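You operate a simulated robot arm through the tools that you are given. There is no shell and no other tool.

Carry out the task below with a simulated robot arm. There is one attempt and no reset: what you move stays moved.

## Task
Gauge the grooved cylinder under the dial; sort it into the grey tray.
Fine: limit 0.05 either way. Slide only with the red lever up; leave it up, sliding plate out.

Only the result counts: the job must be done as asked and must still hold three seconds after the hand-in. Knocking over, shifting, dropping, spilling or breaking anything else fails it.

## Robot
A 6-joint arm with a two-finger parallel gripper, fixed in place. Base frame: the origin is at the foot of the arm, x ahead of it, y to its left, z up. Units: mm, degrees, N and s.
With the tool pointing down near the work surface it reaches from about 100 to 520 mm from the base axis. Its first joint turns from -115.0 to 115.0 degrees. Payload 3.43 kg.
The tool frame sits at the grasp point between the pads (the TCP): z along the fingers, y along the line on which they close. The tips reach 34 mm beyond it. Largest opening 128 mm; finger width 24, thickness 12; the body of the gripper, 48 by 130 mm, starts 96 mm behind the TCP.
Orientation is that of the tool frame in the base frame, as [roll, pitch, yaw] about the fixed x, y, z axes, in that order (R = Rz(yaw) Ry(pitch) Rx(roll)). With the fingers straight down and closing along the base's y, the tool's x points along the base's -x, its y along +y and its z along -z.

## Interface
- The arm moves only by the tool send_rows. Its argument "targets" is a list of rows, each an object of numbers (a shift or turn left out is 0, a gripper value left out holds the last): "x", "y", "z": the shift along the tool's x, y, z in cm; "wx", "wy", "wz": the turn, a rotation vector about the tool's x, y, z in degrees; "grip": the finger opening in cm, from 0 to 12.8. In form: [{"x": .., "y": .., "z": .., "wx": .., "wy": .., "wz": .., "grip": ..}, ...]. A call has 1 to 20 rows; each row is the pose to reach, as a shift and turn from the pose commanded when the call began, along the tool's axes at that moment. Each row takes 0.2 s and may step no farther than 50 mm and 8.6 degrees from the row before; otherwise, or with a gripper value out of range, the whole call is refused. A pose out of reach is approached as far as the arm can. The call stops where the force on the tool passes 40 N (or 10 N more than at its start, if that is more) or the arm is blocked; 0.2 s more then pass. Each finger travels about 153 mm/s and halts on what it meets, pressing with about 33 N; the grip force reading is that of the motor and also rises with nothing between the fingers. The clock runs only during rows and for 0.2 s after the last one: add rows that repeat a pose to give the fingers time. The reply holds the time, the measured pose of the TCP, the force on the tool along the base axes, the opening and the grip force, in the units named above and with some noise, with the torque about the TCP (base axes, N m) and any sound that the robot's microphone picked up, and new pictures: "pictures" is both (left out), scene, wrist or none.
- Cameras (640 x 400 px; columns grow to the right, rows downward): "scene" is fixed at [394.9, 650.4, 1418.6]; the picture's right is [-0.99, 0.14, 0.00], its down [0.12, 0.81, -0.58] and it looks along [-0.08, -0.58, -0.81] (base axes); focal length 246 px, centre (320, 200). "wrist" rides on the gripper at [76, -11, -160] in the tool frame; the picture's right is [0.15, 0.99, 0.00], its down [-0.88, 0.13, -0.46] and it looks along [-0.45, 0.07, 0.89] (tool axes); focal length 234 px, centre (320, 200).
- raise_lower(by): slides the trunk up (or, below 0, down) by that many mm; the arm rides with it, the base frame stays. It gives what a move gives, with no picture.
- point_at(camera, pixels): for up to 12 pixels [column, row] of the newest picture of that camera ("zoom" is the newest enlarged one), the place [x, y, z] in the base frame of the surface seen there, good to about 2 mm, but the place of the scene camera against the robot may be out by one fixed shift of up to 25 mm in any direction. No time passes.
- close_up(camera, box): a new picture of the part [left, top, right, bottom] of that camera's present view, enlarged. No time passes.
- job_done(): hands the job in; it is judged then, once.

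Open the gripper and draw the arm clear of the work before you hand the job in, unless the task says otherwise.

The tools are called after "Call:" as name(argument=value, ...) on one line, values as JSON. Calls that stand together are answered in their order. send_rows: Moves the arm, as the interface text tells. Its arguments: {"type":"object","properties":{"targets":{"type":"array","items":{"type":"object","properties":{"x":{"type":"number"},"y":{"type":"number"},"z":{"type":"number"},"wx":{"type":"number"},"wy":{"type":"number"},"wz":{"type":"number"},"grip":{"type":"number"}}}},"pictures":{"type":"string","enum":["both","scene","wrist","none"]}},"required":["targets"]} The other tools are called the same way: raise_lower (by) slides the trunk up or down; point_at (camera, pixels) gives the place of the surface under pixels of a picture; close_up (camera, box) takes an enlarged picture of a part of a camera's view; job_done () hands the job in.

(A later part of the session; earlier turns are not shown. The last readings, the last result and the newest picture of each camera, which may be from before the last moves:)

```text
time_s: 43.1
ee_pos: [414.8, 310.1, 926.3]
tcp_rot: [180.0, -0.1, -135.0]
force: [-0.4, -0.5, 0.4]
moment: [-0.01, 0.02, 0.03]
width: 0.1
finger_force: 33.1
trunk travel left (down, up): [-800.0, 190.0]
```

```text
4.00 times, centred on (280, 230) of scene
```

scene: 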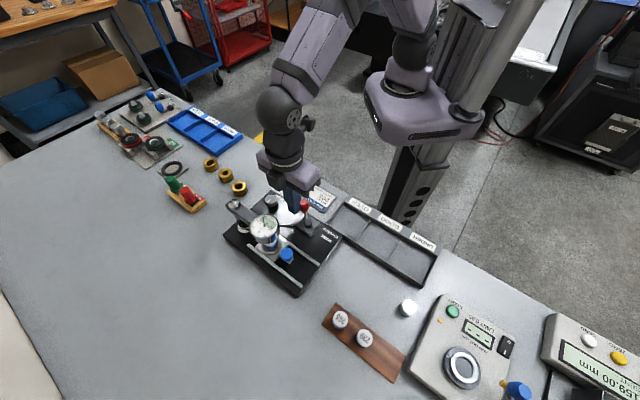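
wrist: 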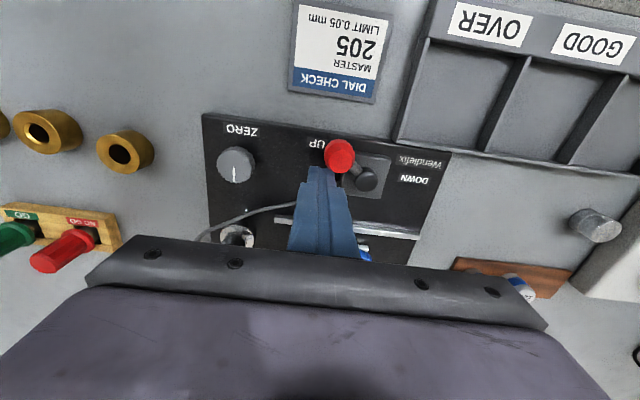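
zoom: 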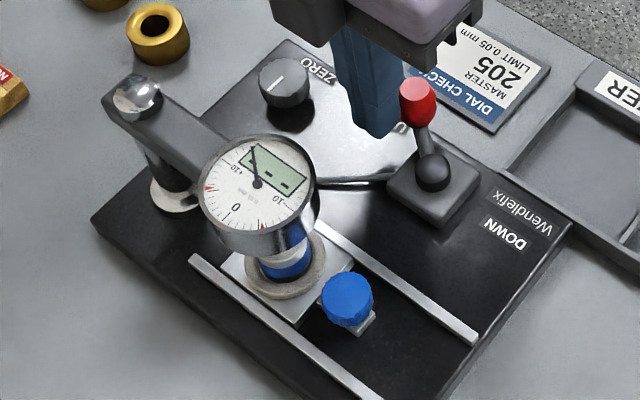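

The lever turns freely in this direction (red knob moved toward the robot side, ~0.5 N). Continuing the arc to about halfway.

Call:
send_rows(targets=[{"x": 0.73, "y": -0.13}, {"x": 1.55, "y": 0.06}, {"x": 2.29, "y": 0.39}, {"x": 2.97, "y": 0.84}, {"x": 3.55, "y": 1.41}], pictures="both")

Call:
close_up(camera="wrist", box=[220, 80, 460, 230])

Call:
close_up(camera="scene", box=[220, 180, 340, 280])

```text
time_s: 44.3
ee_pos: [379.6, 295.2, 926.2]
tcp_rot: [179.9, 0.0, -135.0]
force: [0.0, -0.2, 0.5]
moment: [-0.03, -0.01, 0.02]
width: 0.0
finger_force: 33.1
trunk travel left (down, up): [-800.0, 190.0]
```

scene: 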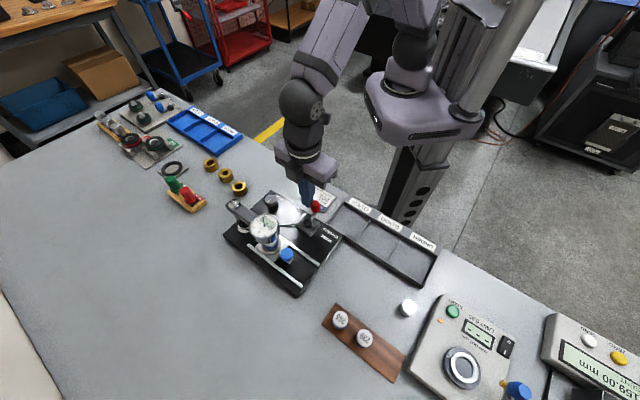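
wrist: 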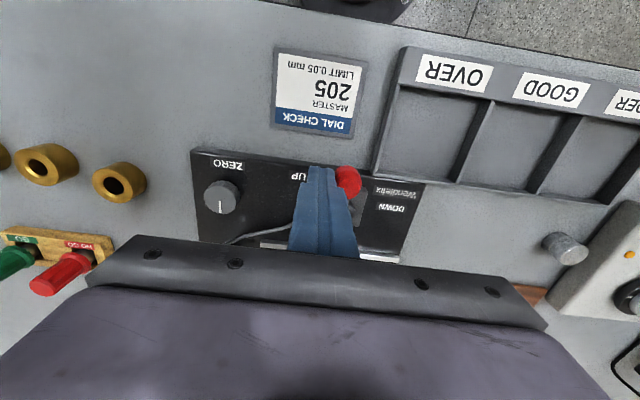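

```text
2.67 times, centred on (340, 155) of wrist
```

zoom: 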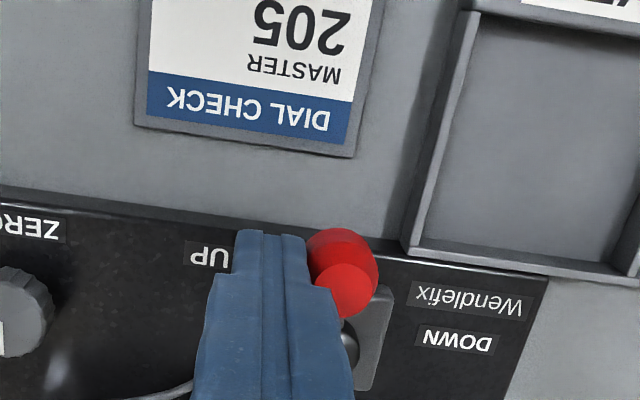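

```text
4.00 times, centred on (280, 230) of scene
```

zoom: 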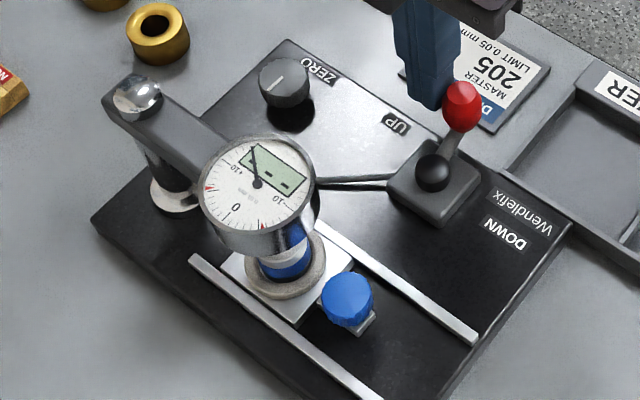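

Lever swings with no load; continuing the arc to ~130°.

Call:
send_rows(targets=[{"x": 0.49, "y": 0.63}, {"x": 0.85, "y": 1.36}, {"x": 1.07, "y": 2.14}, {"x": 1.15, "y": 2.95}, {"x": 1.09, "y": 3.76}], pictures="both")

Call:
close_up(camera="wrist", box=[220, 80, 460, 230])

Call:
close_up(camera="scene", box=[220, 180, 340, 280])

```text
time_s: 45.5
ee_pos: [344.9, 314.1, 926.2]
tcp_rot: [-180.0, 0.0, -135.0]
force: [-0.2, -0.4, -0.8]
moment: [0.01, -0.02, -0.02]
width: 0.3
finger_force: 33.1
trunk travel left (down, up): [-800.0, 190.0]
```

scene: 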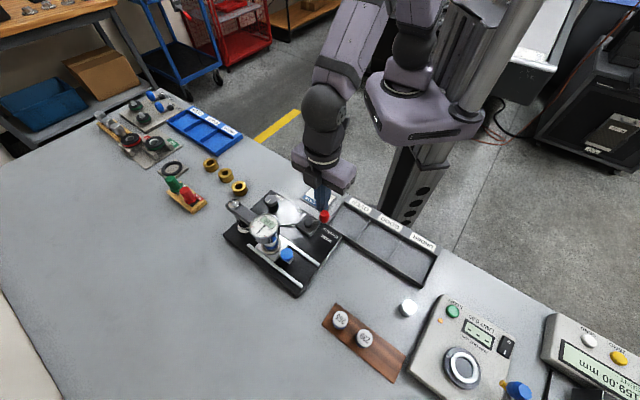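
wrist: 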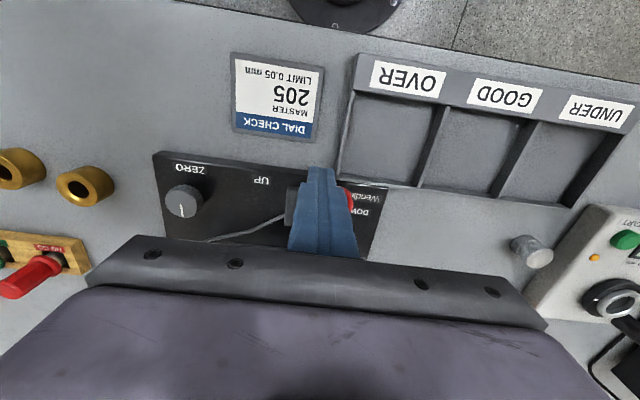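

```text
2.67 times, centred on (340, 155) of wrist
```

zoom: 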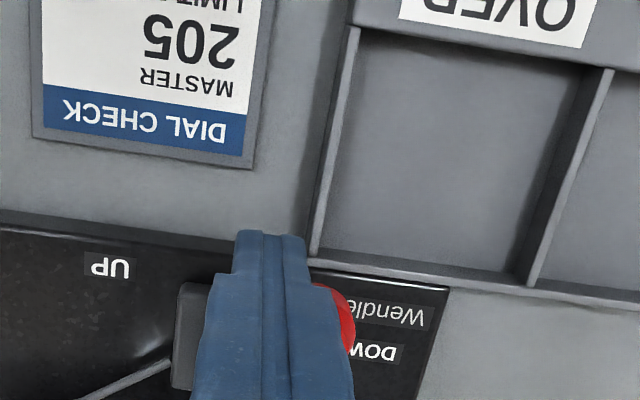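

```text
4.00 times, centred on (280, 230) of scene
```

zoom: 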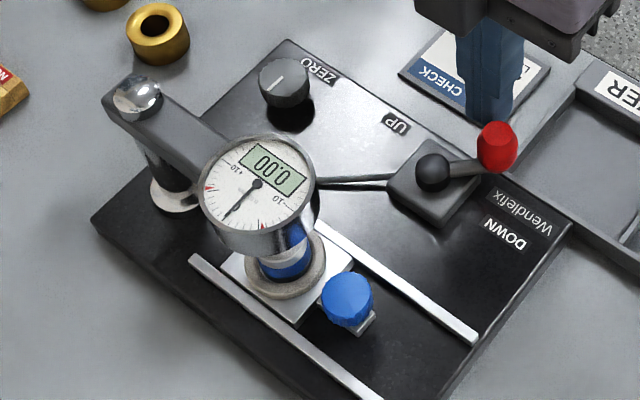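

The spindle has come down: the display now shows a value. Zooming on the dial.

Call:
close_up(camera="scene", box=[245, 210, 285, 240])

```text
13.33 times, centred on (265, 225) of scene
```

zoom: 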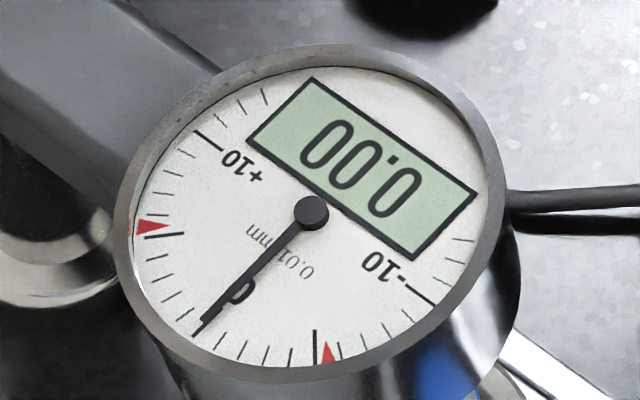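

It reads 0.00 with the needle at zero. I'll carry the lever on toward the DOWN label in case it isn't fully home yet.

Call:
send_rows(targets=[{"x": -0.1, "y": 0.38}, {"x": -0.22, "y": 0.76}, {"x": -0.38, "y": 1.13}, {"x": -0.55, "y": 1.5}], pictures="both")

Call:
close_up(camera="scene", box=[220, 180, 340, 280])

Call:
close_up(camera="scene", box=[245, 210, 285, 240])

```text
time_s: 46.5
ee_pos: [338.2, 328.0, 927.0]
tcp_rot: [-180.0, 0.0, -135.0]
force: [0.0, 0.3, 0.2]
moment: [0.02, -0.02, -0.01]
width: 0.0
finger_force: 33.0
trunk travel left (down, up): [-800.0, 190.0]
```

scene: 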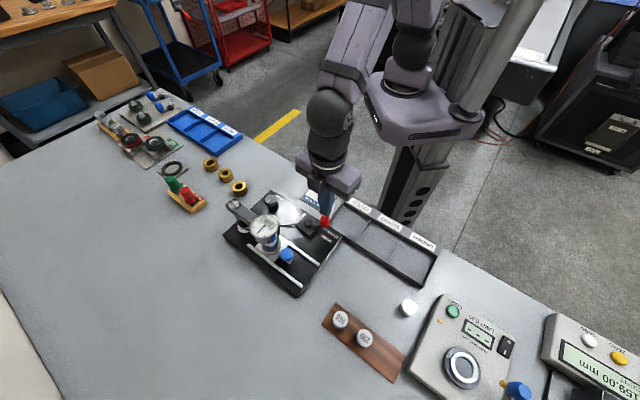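
wrist: 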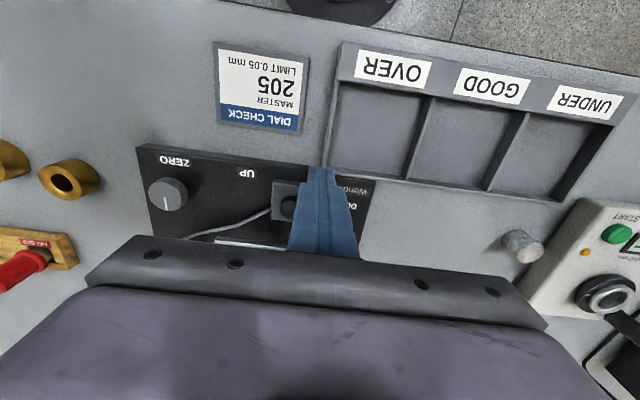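

```text
4.00 times, centred on (280, 230) of scene
```

zoom: 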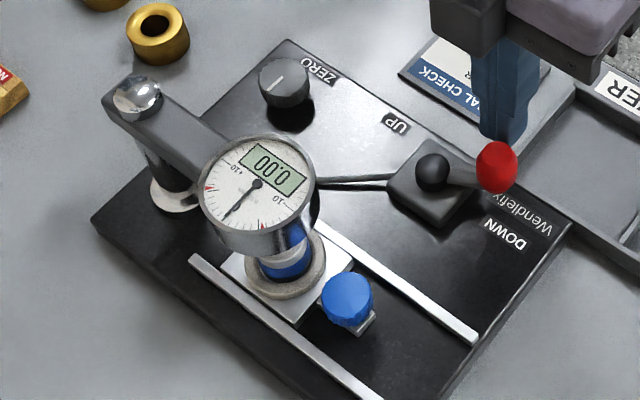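

```text
13.33 times, centred on (265, 225) of scene
```

zoom: 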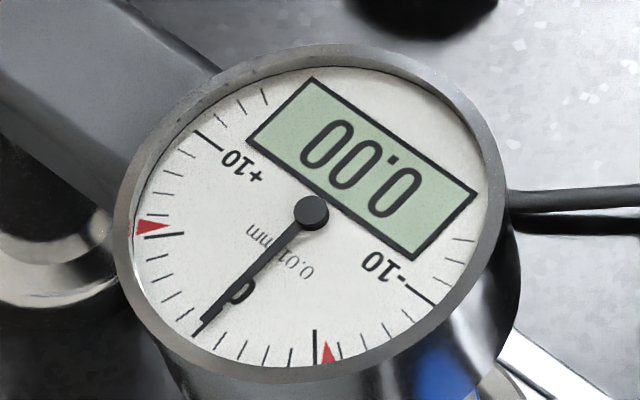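

Still 0.00. Continuing to the DOWN end stop in small steps to be sure.

Call:
send_rows(targets=[{"x": -0.22, "y": 0.35}, {"x": -0.46, "y": 0.68}, {"x": -0.72, "y": 0.98}], pictures="scene")

Call:
close_up(camera="scene", box=[220, 180, 340, 280])

```text
time_s: 47.3
ee_pos: [336.6, 334.7, 925.7]
tcp_rot: [-179.9, -0.5, -134.9]
force: [0.1, -25.0, 2.8]
moment: [-0.85, -0.09, -0.13]
width: 0.1
finger_force: 33.1
trunk travel left (down, up): [-800.0, 190.0]
```

scene: 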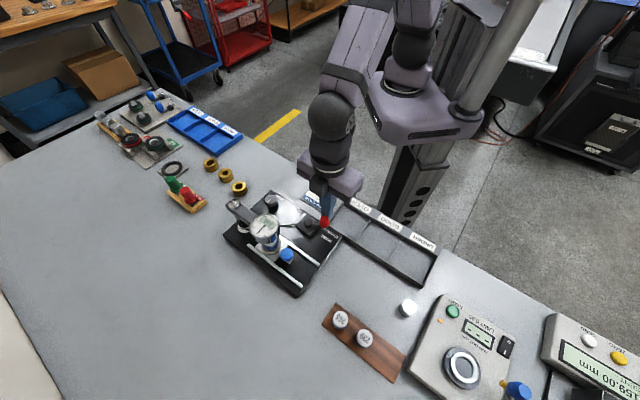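

```text
4.00 times, centred on (280, 230) of scene
```

zoom: 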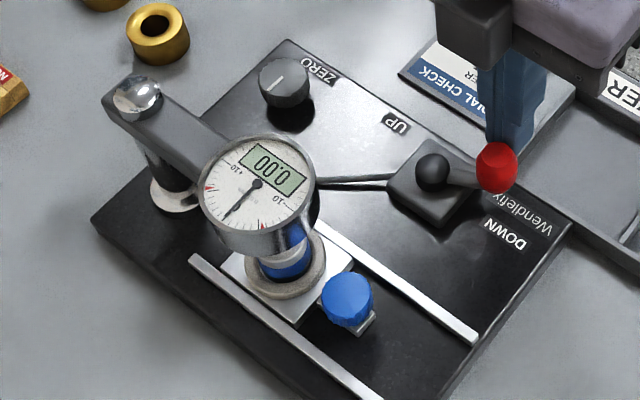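

The lever is against its DOWN stop (25 N) and the dial reads 0.00 on the 205 master, so the zero is correct and needs no adjusting. I'll lift over the knob to its other side to bring the lever back UP.

Call:
send_rows(targets=[{"x": 0.4, "y": -0.3}, {"x": 0.4, "y": -0.3, "z": -4.0}, {"x": -2.2, "y": 1.0, "z": -4.0}, {"x": -4.9, "y": 2.2, "z": -4.0}, {"x": -4.9, "y": 2.2, "z": -2.0}, {"x": -4.9, "y": 2.2, "z": 0.1}, {"x": -4.9, "y": 2.2, "z": 0.1}], pictures="both")

Call:
close_up(camera="wrist", box=[180, 60, 420, 210])

Call:
close_up(camera="scene", box=[220, 180, 340, 280])

```text
time_s: 48.9
ee_pos: [355.5, 391.2, 925.8]
tcp_rot: [-180.0, -0.1, -135.1]
force: [0.1, 0.6, 0.2]
moment: [-0.01, 0.02, 0.02]
width: 0.0
finger_force: 33.5
trunk travel left (down, up): [-800.0, 190.0]
```

scene: 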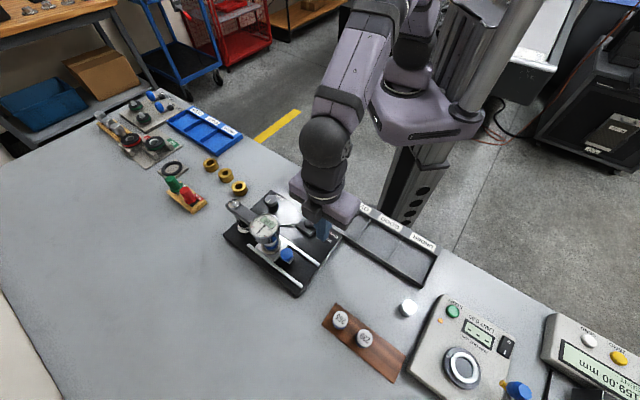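
wrist: 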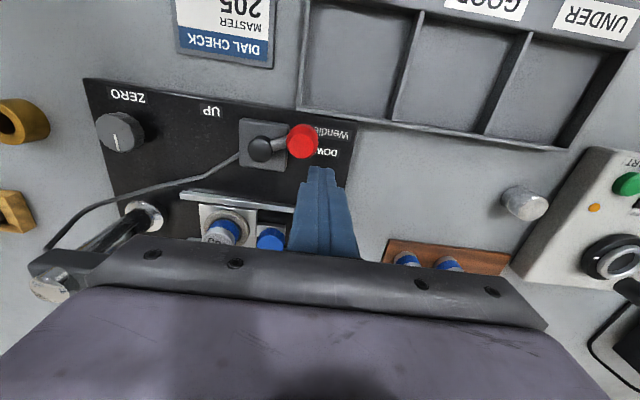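

```text
2.67 times, centred on (300, 135) of wrist
```

zoom: 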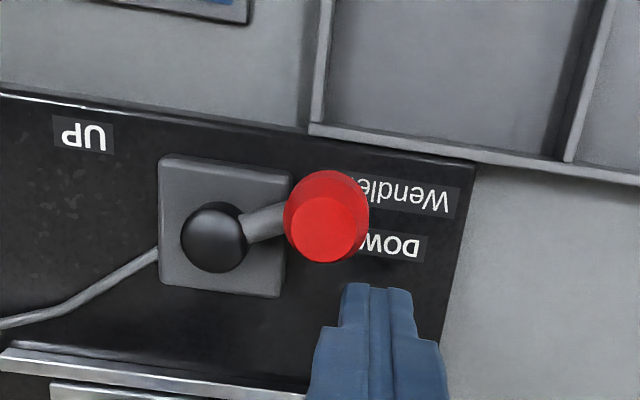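

```text
4.00 times, centred on (280, 230) of scene
```

zoom: 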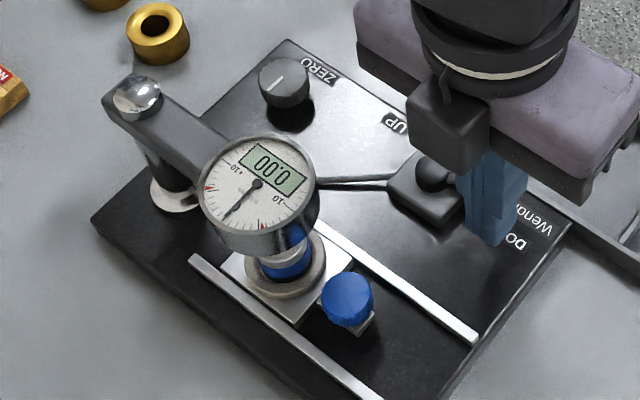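

Lever is at DOWN, gripper now on its outer side. Probing the knob for its exact DOWN position.

Call:
point_at(camera="zoom", pixels=[[328, 228], [298, 228], [352, 228], [328, 205], [325, 258], [214, 237], [262, 222]])

```text
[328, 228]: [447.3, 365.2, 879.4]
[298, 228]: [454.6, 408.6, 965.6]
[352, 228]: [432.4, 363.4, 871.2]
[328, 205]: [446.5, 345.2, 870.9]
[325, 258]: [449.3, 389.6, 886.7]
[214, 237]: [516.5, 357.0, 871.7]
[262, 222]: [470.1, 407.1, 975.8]
```

That used the scene zoom; retaking the wrist zoom and probing it.

Call:
close_up(camera="wrist", box=[240, 100, 360, 180])

Call:
point_at(camera="wrist", pixels=[[302, 145], [292, 145], [314, 145], [302, 138], [302, 156], [261, 149], [280, 146]])

```text
5.00 times, centred on (300, 140) of wrist
```

zoom: 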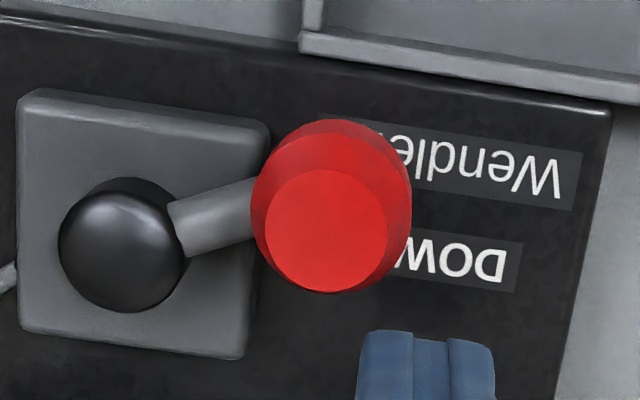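

```text
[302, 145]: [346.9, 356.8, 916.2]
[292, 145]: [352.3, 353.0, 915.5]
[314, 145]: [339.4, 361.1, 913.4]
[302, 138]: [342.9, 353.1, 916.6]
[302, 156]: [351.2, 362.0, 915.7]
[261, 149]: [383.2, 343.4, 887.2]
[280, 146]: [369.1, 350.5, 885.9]
```

DOWN knob centre ≈ (347.5, 357), mirror-symmetric to UP about the robot direction. Sweeping the lever back along the mirrored arc toward UP, stopping ~20° short to look.

Call:
send_rows(targets=[{"x": 1.07, "y": -0.88}, {"x": 1.44, "y": -0.88}, {"x": 2.24, "y": -0.93}, {"x": 3.02, "y": -1.11}, {"x": 3.75, "y": -1.43}, {"x": 4.41, "y": -1.87}, {"x": 4.99, "y": -2.42}, {"x": 5.47, "y": -3.06}, {"x": 5.83, "y": -3.78}, {"x": 6.05, "y": -4.53}, {"x": 6.15, "y": -5.33}, {"x": 6.1, "y": -6.13}, {"x": 5.92, "y": -6.91}], pictures="both")

Call:
close_up(camera="scene", box=[220, 180, 340, 280])

Call:
close_up(camera="wrist", box=[220, 80, 460, 230])

```text
time_s: 51.7
ee_pos: [363.6, 299.9, 926.6]
tcp_rot: [180.0, -0.1, -135.0]
force: [0.5, 0.5, -0.7]
moment: [0.01, -0.01, 0.05]
width: 0.0
finger_force: 33.0
trunk travel left (down, up): [-800.0, 190.0]
```

scene: 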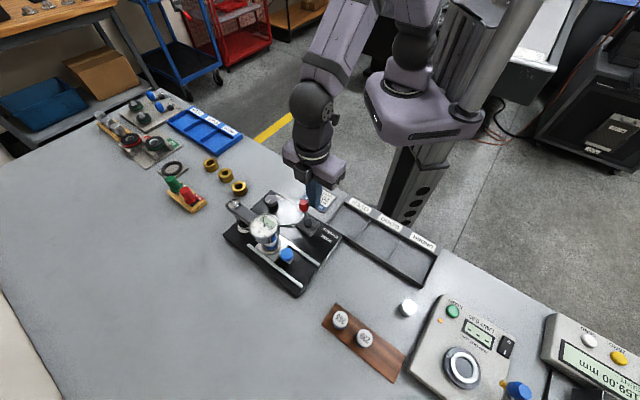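
wrist: 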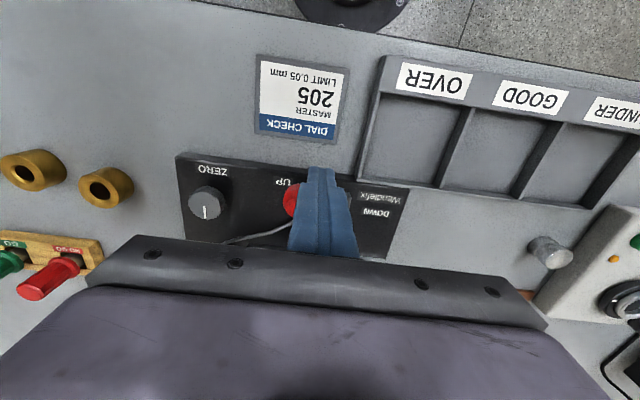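

```text
4.00 times, centred on (280, 230) of scene
```

zoom: 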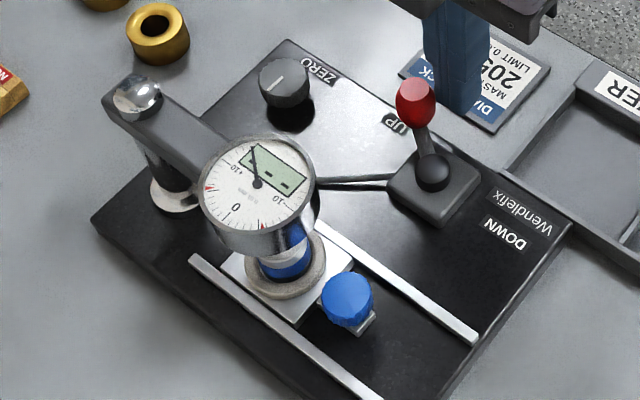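

```text
2.67 times, centred on (340, 155) of wrist
```

zoom: 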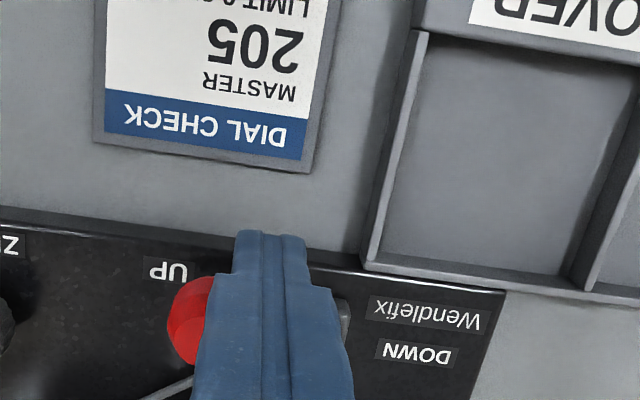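

Display back to dashes; lever nearly at UP. Pushing the last few degrees to the UP stop.

Call:
send_rows(targets=[{"x": -0.28, "y": -0.61}, {"x": -0.49, "y": -0.94}, {"x": -0.66, "y": -1.18}, {"x": -0.85, "y": -1.3}], pictures="none")

```text
time_s: 52.7
ee_pos: [374.2, 295.9, 926.5]
tcp_rot: [179.9, -0.3, -134.9]
force: [-16.8, 0.2, 3.0]
moment: [-0.02, 0.47, -0.01]
width: 0.0
finger_force: 33.5
trunk travel left (down, up): [-800.0, 190.0]
```

The lever is firmly at its UP stop. Backing off, raising to z≈1015, and turning the tool 90° so the fingers will close across the slide direction.

Call:
send_rows(targets=[{"x": 0.6, "y": 0.6}, {"x": 0.6, "y": 0.6, "z": -4.5}, {"x": 0.6, "y": 0.6, "z": -9.0}], pictures="scene")

Call:
close_up(camera="scene", box=[220, 180, 340, 280])

Call:
send_rows(targets=[{"wz": 8.5}, {"wz": 17}, {"wz": 25.5}, {"wz": 34}, {"wz": 42.5}, {"wz": 51}, {"wz": 59.5}, {"wz": 68}, {"wz": 76.5}, {"wz": 85}, {"wz": 90}, {"wz": 90}], pictures="both")

```text
time_s: 53.5
ee_pos: [369.2, 297.5, 1016.1]
tcp_rot: [180.0, 0.1, -134.9]
force: [0.6, -0.8, -0.5]
moment: [-0.01, -0.02, 0.0]
width: 0.0
finger_force: 33.2
trunk travel left (down, up): [-800.0, 190.0]
```

scene: 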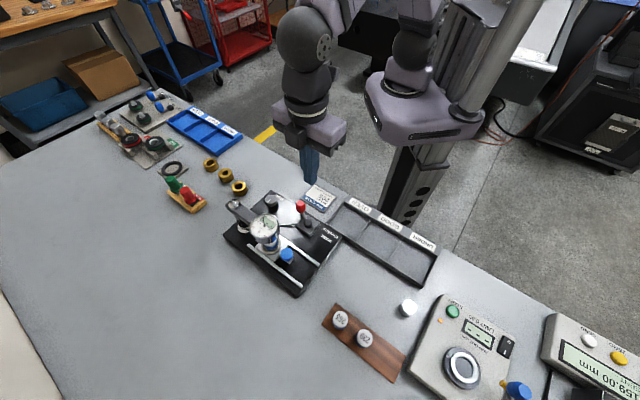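

```text
4.00 times, centred on (280, 230) of scene
```

zoom: 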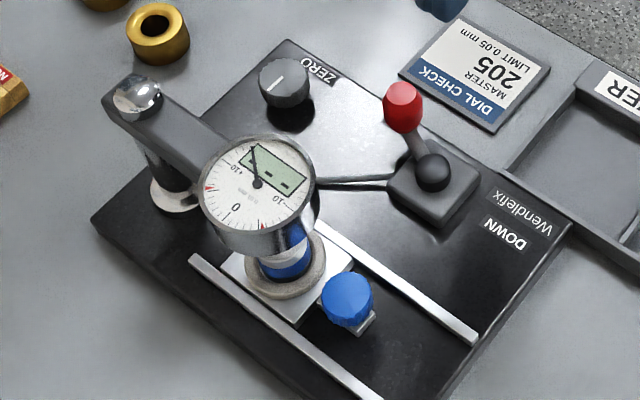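

```text
time_s: 56.1
ee_pos: [370.7, 297.4, 1016.6]
tcp_rot: [180.0, 0.1, 134.9]
force: [-0.9, -0.4, 1.0]
moment: [0.0, -0.01, -0.02]
width: 0.3
finger_force: 32.9
trunk travel left (down, up): [-800.0, 190.0]
```

scene: 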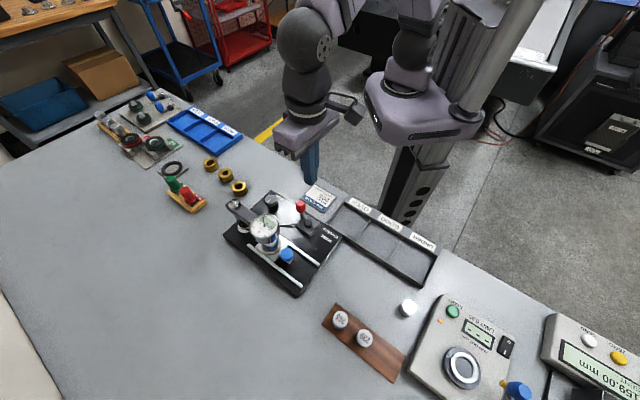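
wrist: 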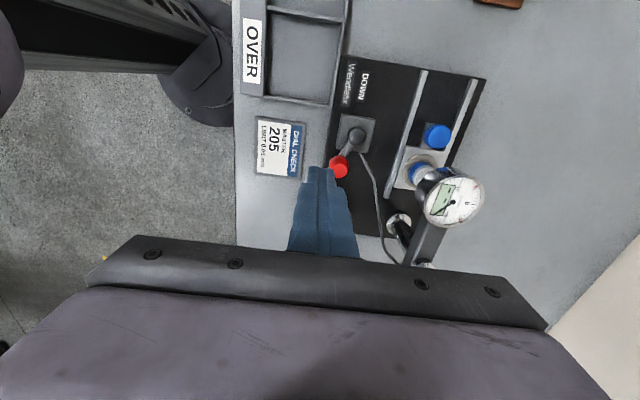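

Lever confirmed at UP, display dashed. Moving the tool over to hover above the blue knob (≈(443, 419)) with a 45 mm opening, staying clear of the dial.

Call:
send_rows(targets=[{"x": 2.5, "y": 1.5, "grip": 4.5}, {"x": 3.7, "y": 5.5, "grip": 4.5}, {"x": 3.7, "y": 9.5, "z": 2.0, "grip": 4.5}, {"x": 3.7, "y": 13.0, "z": 4.5, "grip": 4.5}, {"x": 3.7, "y": 13.7, "z": 5.5, "grip": 4.5}, {"x": 3.7, "y": 13.7, "z": 5.5, "grip": 4.5}], pictures="both")

Call:
close_up(camera="wrist", box=[240, 100, 400, 200])

```text
time_s: 57.5
ee_pos: [440.2, 420.0, 959.9]
tcp_rot: [179.9, 0.0, 135.0]
force: [-0.1, -0.4, 0.0]
moment: [0.0, 0.01, 0.0]
width: 45.0
finger_force: 0.1
trunk travel left (down, up): [-800.0, 190.0]
```

scene: 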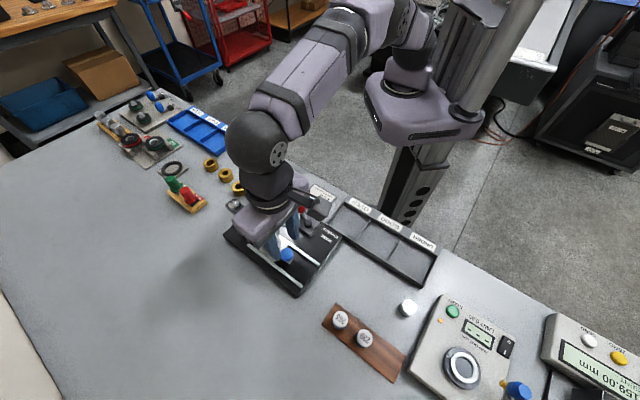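
wrist: 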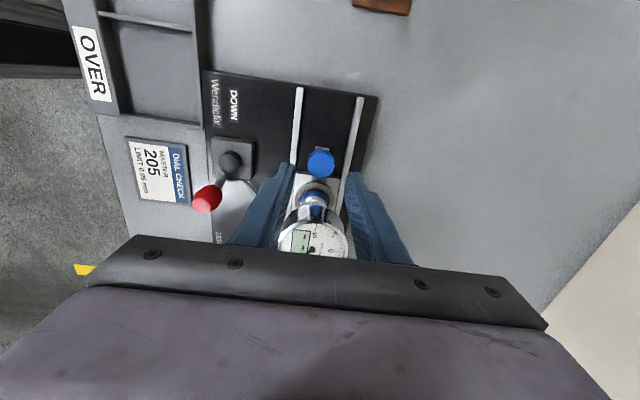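

```text
4.00 times, centred on (320, 150) of wrist
```

zoom: 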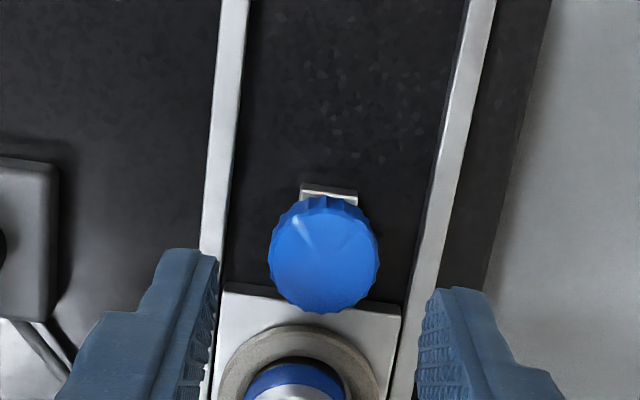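

Good view: knob at zoom (323,255) centred between the fingers. Probing it to align before descending.

Call:
point_at(camera="zoom", pixels=[[323, 258], [275, 258], [373, 258], [323, 212], [323, 305], [310, 300], [340, 190], [230, 100], [460, 120]])

```text
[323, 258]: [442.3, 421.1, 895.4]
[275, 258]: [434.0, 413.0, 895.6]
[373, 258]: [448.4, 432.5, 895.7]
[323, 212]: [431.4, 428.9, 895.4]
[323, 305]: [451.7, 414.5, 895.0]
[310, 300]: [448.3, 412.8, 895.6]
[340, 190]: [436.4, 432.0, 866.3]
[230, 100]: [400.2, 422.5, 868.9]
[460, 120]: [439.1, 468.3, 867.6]
```

Knob centre ≈ (441.7, 421.9). Shifting 2.4 mm outward, descending 50 mm and closing on it.

Call:
send_rows(targets=[{"x": 0.03, "y": 0.24, "z": 2.5, "grip": 4.5}, {"x": 0.03, "y": 0.24, "z": 4.5, "grip": 4.5}, {"x": 0.03, "y": 0.24, "z": 5.0, "grip": 4.5}, {"x": 0.03, "y": 0.24, "z": 5.0, "grip": 3.2}, {"x": 0.03, "y": 0.24, "z": 5.0, "grip": 2.7}, {"x": 0.03, "y": 0.24, "z": 5.0, "grip": 2.4}, {"x": 0.03, "y": 0.24, "z": 5.0, "grip": 2.4}], pictures="both")

Call:
close_up(camera="wrist", box=[240, 100, 400, 200])

```text
time_s: 59.1
ee_pos: [441.1, 421.3, 910.3]
tcp_rot: [-179.9, 0.0, 134.9]
force: [-4.3, -3.5, -2.6]
moment: [-0.09, 0.08, -0.04]
width: 27.7
finger_force: 45.4
trunk travel left (down, up): [-800.0, 190.0]
```

scene: 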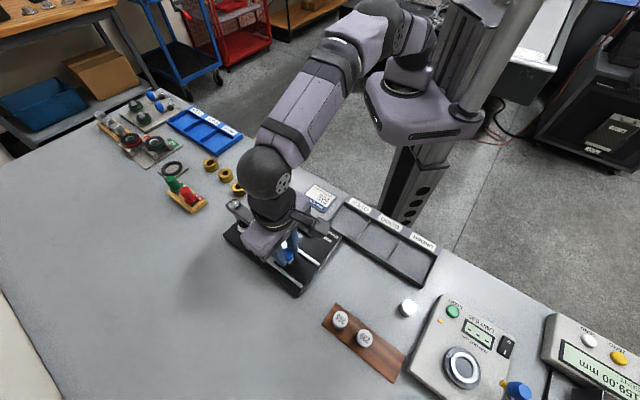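
wrist: 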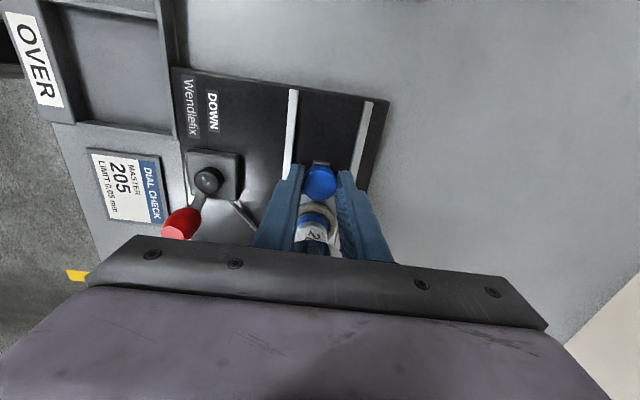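

```text
4.00 times, centred on (320, 150) of wrist
```

zoom: 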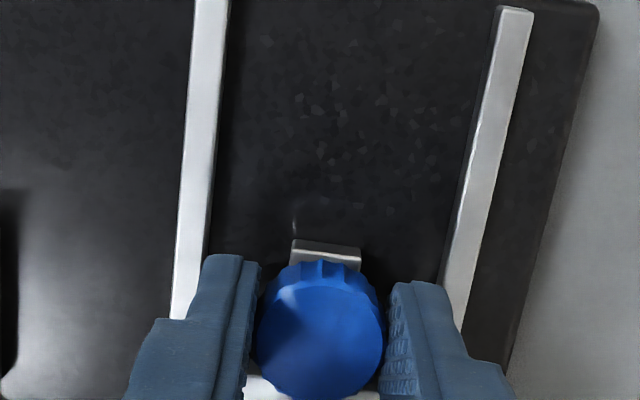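

Gripped (27.7 mm) with a mild 5 N side load. Pulling the plate out along tool +x in steps.

Call:
send_rows(targets=[{"x": 0.5}, {"x": 1.0}, {"x": 1.5}, {"x": 2.0}], pictures="none")

Call:
send_rows(targets=[{"x": 0.7}, {"x": 1.4}, {"x": 2.1}, {"x": 2.8}, {"x": 3.5}, {"x": 4.2}, {"x": 4.9}, {"x": 5.5}], pictures="none")

```text
time_s: 60.1
ee_pos: [426.4, 435.8, 911.0]
tcp_rot: [-179.8, 0.0, 135.0]
force: [-5.0, -4.8, -6.4]
moment: [-0.17, -0.17, -0.09]
width: 27.6
finger_force: 45.0
trunk travel left (down, up): [-800.0, 190.0]
```

```text
time_s: 61.9
ee_pos: [388.4, 475.1, 911.2]
tcp_rot: [-179.9, -0.1, 135.1]
force: [-5.8, -6.2, -6.8]
moment: [-0.24, 0.12, -0.08]
width: 27.6
finger_force: 45.6
trunk travel left (down, up): [-800.0, 190.0]
```

75 mm out with steady small loads. Continuing to the outer stop in smaller steps.

Call:
send_rows(targets=[{"x": 0.4}, {"x": 0.8}, {"x": 1.0}, {"x": 1.2}], pictures="none")

Call:
send_rows(targets=[{"x": 0.1}, {"x": 0.2}, {"x": 0.25}], pictures="both")

Call:
close_up(camera="scene", box=[220, 180, 340, 290])

```text
time_s: 62.9
ee_pos: [378.7, 483.7, 910.1]
tcp_rot: [180.0, 0.0, 134.9]
force: [-6.0, -5.5, -8.2]
moment: [-0.26, 0.19, -0.11]
width: 27.6
finger_force: 45.7
trunk travel left (down, up): [-800.0, 190.0]
```

```text
time_s: 63.7
ee_pos: [377.1, 484.1, 909.9]
tcp_rot: [-179.9, 0.0, 135.1]
force: [-5.9, -6.2, -10.3]
moment: [0.18, 0.38, 0.01]
width: 27.5
finger_force: 44.7
trunk travel left (down, up): [-800.0, 190.0]
```

scene: 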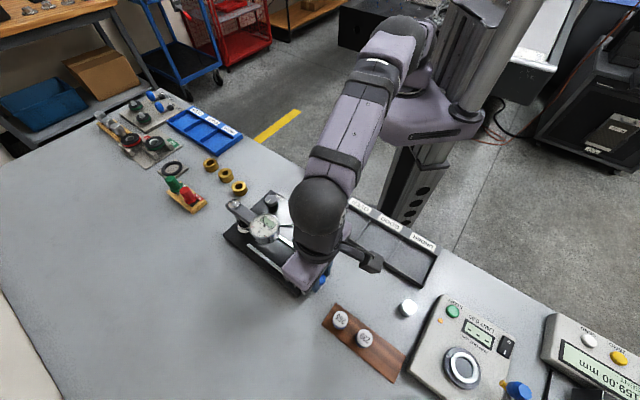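
wrist: 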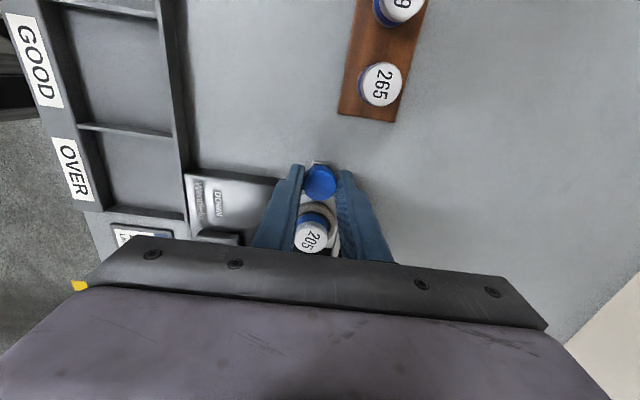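

```text
3.64 times, centred on (280, 235) of scene
```

zoom: 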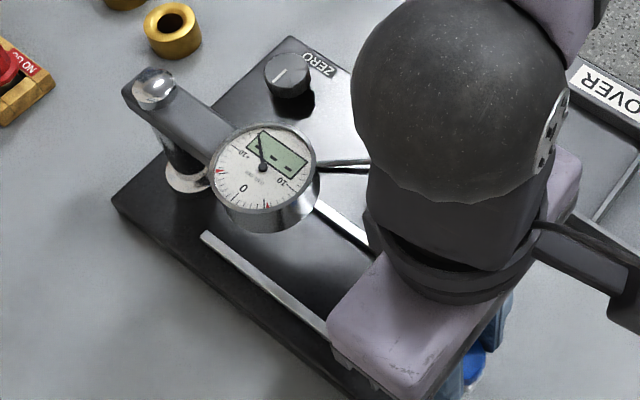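

Knob is back at about its original spot (377, 484). Nudging 1.5 mm more to feel for the outer stop.

Call:
send_rows(targets=[{"x": 0.08}, {"x": 0.15}], pictures="none")

```text
time_s: 64.3
ee_pos: [378.3, 486.3, 910.2]
tcp_rot: [-179.9, 0.1, 134.9]
force: [-4.5, -10.7, -10.2]
moment: [0.45, 0.75, 0.11]
width: 27.5
finger_force: 45.2
trunk travel left (down, up): [-800.0, 190.0]
```

Resistance appears along the slide (~4.4 N): it's at the outer stop. Releasing and rising straight up.

Call:
send_rows(targets=[{"x": -0.05, "grip": 3.2}, {"x": -0.05, "grip": 4.5}, {"x": -0.05, "grip": 4.5}, {"x": -0.05, "z": -2.0, "grip": 4.5}, {"x": -0.05, "z": -6.0, "grip": 4.5}], pictures="both")

Call:
close_up(camera="wrist", box=[240, 120, 400, 240])

```text
time_s: 65.5
ee_pos: [377.2, 486.7, 970.9]
tcp_rot: [-180.0, -0.1, 135.1]
force: [-0.8, 0.3, -0.3]
moment: [-0.01, -0.01, -0.02]
width: 45.0
finger_force: 0.0
trunk travel left (down, up): [-800.0, 190.0]
```

scene: 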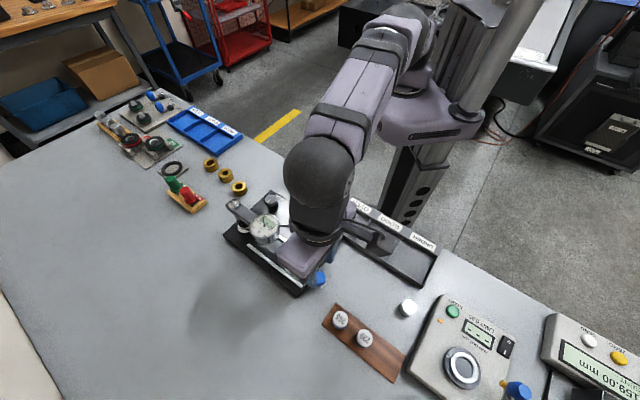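
wrist: 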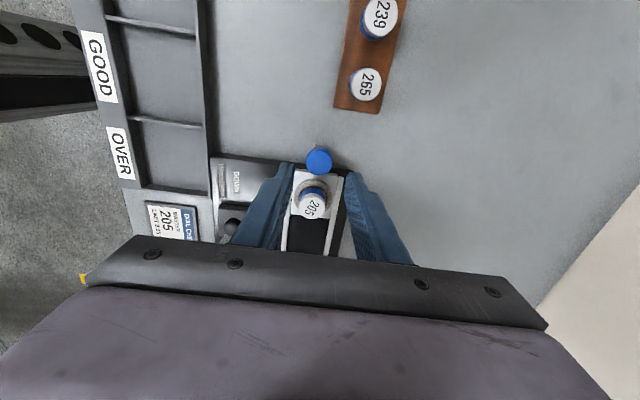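

```text
3.33 times, centred on (320, 180) of wrist
```

zoom: 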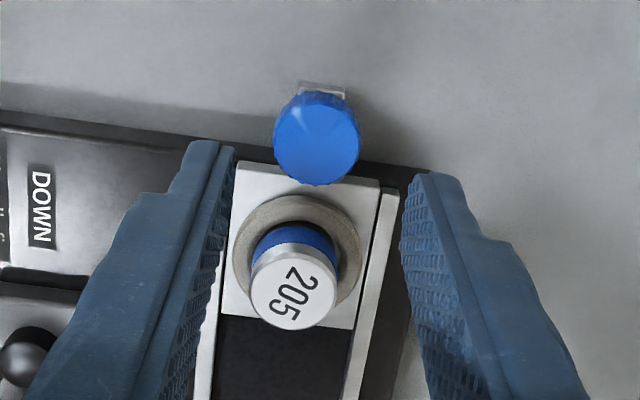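

Plate is fully out with the master still seated. Rotating back to the radial orientation while moving inward of the nest.

Call:
send_rows(targets=[{"x": -0.5, "y": -0.46, "z": -0.22, "wz": -8.4}, {"x": -1.0, "y": -0.92, "z": -0.44, "wz": -16.8}, {"x": -1.5, "y": -1.38, "z": -0.66, "wz": -25.2}, {"x": -2.0, "y": -1.84, "z": -0.88, "wz": -33.6}, {"x": -2.5, "y": -2.3, "z": -1.1, "wz": -42}, {"x": -3.0, "y": -2.76, "z": -1.32, "wz": -50.4}, {"x": -3.5, "y": -3.22, "z": -1.54, "wz": -58.8}, {"x": -4.0, "y": -3.68, "z": -1.76, "wz": -67.2}, {"x": -4.5, "y": -4.14, "z": -1.98, "wz": -75.6}, {"x": -5.0, "y": -4.6, "z": -2.2, "wz": -84}, {"x": -5.5, "y": -5.09, "z": -2.4, "wz": -92.4}], pictures="none")

Call:
send_rows(targets=[{"wy": -8.4}, {"wy": -16.8}, {"wy": -25}, {"wy": -25, "grip": 4.0}], pictures="both")

Call:
close_up(camera="wrist", box=[260, 100, 380, 180])

```text
time_s: 67.9
ee_pos: [380.6, 410.6, 994.8]
tcp_rot: [-179.9, 0.0, -132.4]
force: [-1.1, -0.4, 0.7]
moment: [0.02, 0.0, 0.01]
width: 45.1
finger_force: 0.0
trunk travel left (down, up): [-800.0, 190.0]
```

```text
time_s: 68.9
ee_pos: [380.1, 410.6, 994.5]
tcp_rot: [180.0, 25.2, -132.6]
force: [0.0, -0.3, 0.0]
moment: [-0.02, 0.01, 0.0]
width: 39.7
finger_force: 0.1
trunk travel left (down, up): [-800.0, 190.0]
```

scene: 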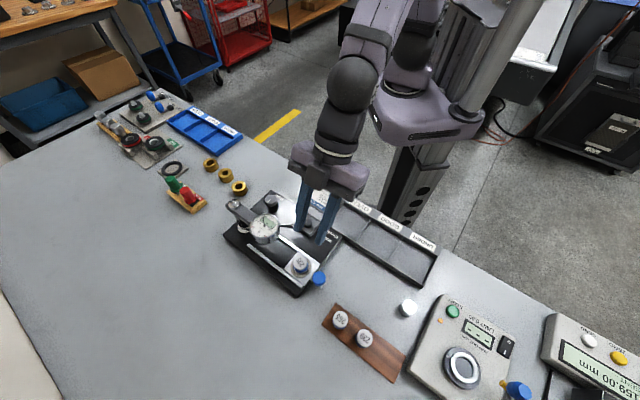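
wrist: 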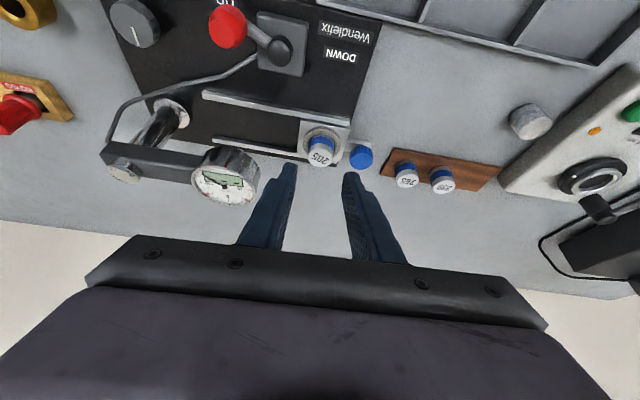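

```text
5.00 times, centred on (320, 140) of wrist
```

zoom: 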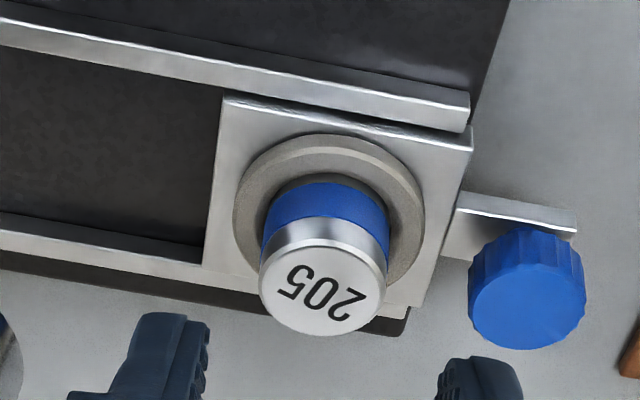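

Master visible at zoom (323,290). Probing its rim.

Call:
point_at(camera="zoom", pixels=[[323, 290], [264, 286], [382, 292], [325, 250], [322, 330], [275, 315], [370, 318], [280, 260], [370, 262]])

```text
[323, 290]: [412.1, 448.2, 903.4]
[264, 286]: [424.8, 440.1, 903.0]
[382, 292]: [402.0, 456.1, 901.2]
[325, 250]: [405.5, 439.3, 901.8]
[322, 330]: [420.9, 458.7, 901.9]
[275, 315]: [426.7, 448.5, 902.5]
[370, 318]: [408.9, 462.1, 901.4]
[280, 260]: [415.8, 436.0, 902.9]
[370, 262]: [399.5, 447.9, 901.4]
```

Master centre (413.0, 448.5). Descending along the tool axis to straddle it, then closing.

Call:
send_rows(targets=[{"x": -0.25, "y": 0.13, "z": 2.0, "grip": 3.8}, {"x": -0.25, "y": 0.13, "z": 4.5, "grip": 3.8}, {"x": -0.25, "y": 0.13, "z": 7.0, "grip": 3.8}, {"x": -0.25, "y": 0.13, "z": 8.35, "grip": 3.8}, {"x": -0.25, "y": 0.13, "z": 8.35, "grip": 3.8}], pictures="wrist")

Call:
close_up(camera="wrist", box=[270, 120, 370, 200])

```text
time_s: 70.1
ee_pos: [405.8, 439.7, 920.7]
tcp_rot: [180.0, 25.0, -132.6]
force: [0.4, 0.4, 0.0]
moment: [0.0, -0.01, 0.02]
width: 37.9
finger_force: 0.2
trunk travel left (down, up): [-800.0, 190.0]
```

wrist: 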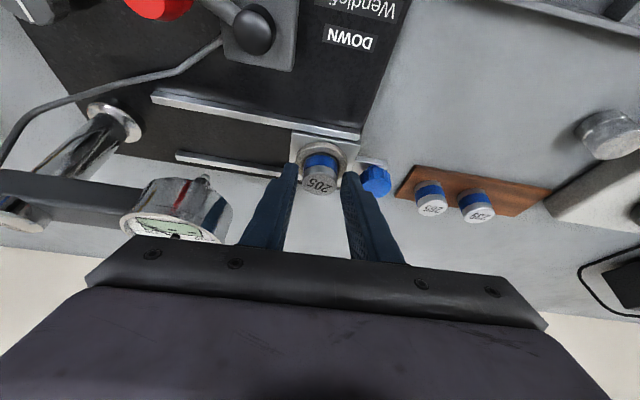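

```text
5.00 times, centred on (320, 160) of wrist
```

zoom: 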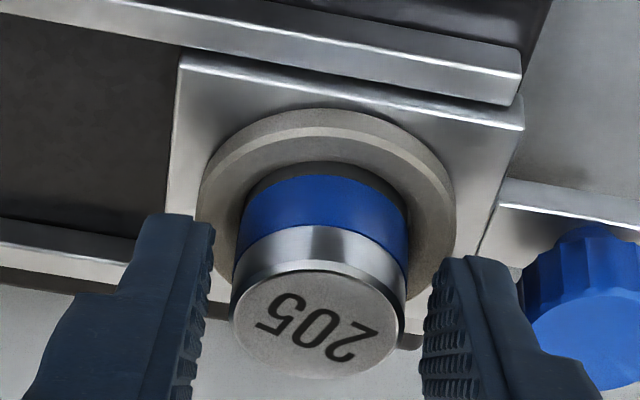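

Well centred. Closing and lifting straight up 60 mm.

Call:
send_rows(targets=[{"grip": 3.3}, {"grip": 2.9}, {"grip": 2.4}, {"grip": 2.4}, {"grip": 2.4, "x": -0.42, "z": -0.91}, {"grip": 2.4, "x": -1.27, "z": -2.72}, {"grip": 2.4, "x": -2.54, "z": -5.44}, {"grip": 2.4, "x": -2.54, "z": -5.44}], pictures="both")

Call:
close_up(camera="wrist", box=[280, 145, 360, 200])

```text
time_s: 71.9
ee_pos: [405.9, 439.2, 980.2]
tcp_rot: [180.0, 25.0, -132.7]
force: [0.5, -0.1, -0.9]
moment: [-0.02, 0.04, -0.01]
width: 28.9
finger_force: 32.9
trunk travel left (down, up): [-800.0, 190.0]
```

scene: 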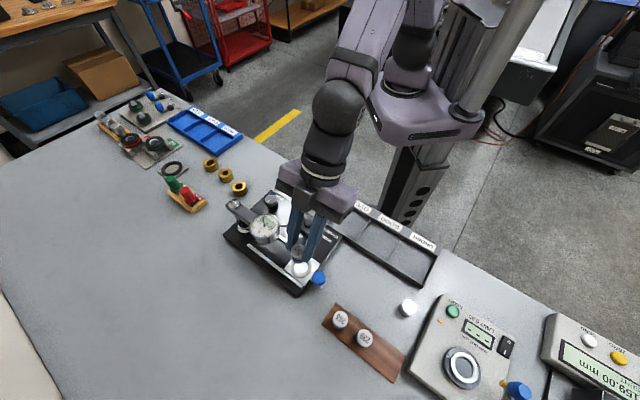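
wrist: 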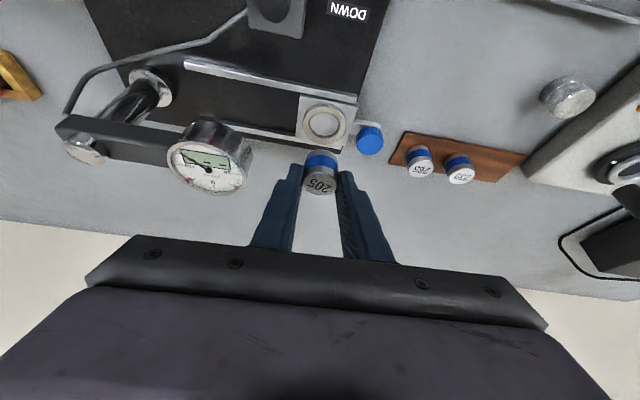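

```text
7.27 times, centred on (320, 172) of wrist
```

zoom: 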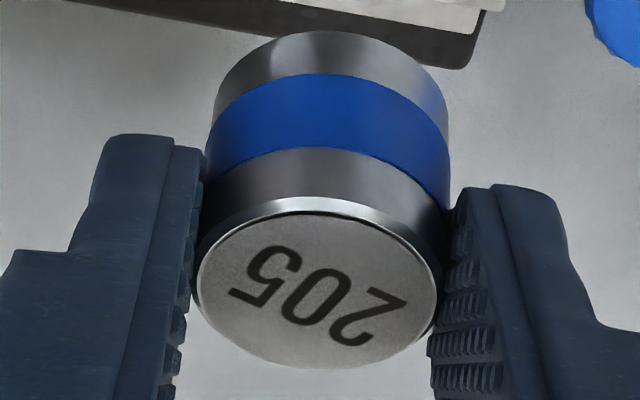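

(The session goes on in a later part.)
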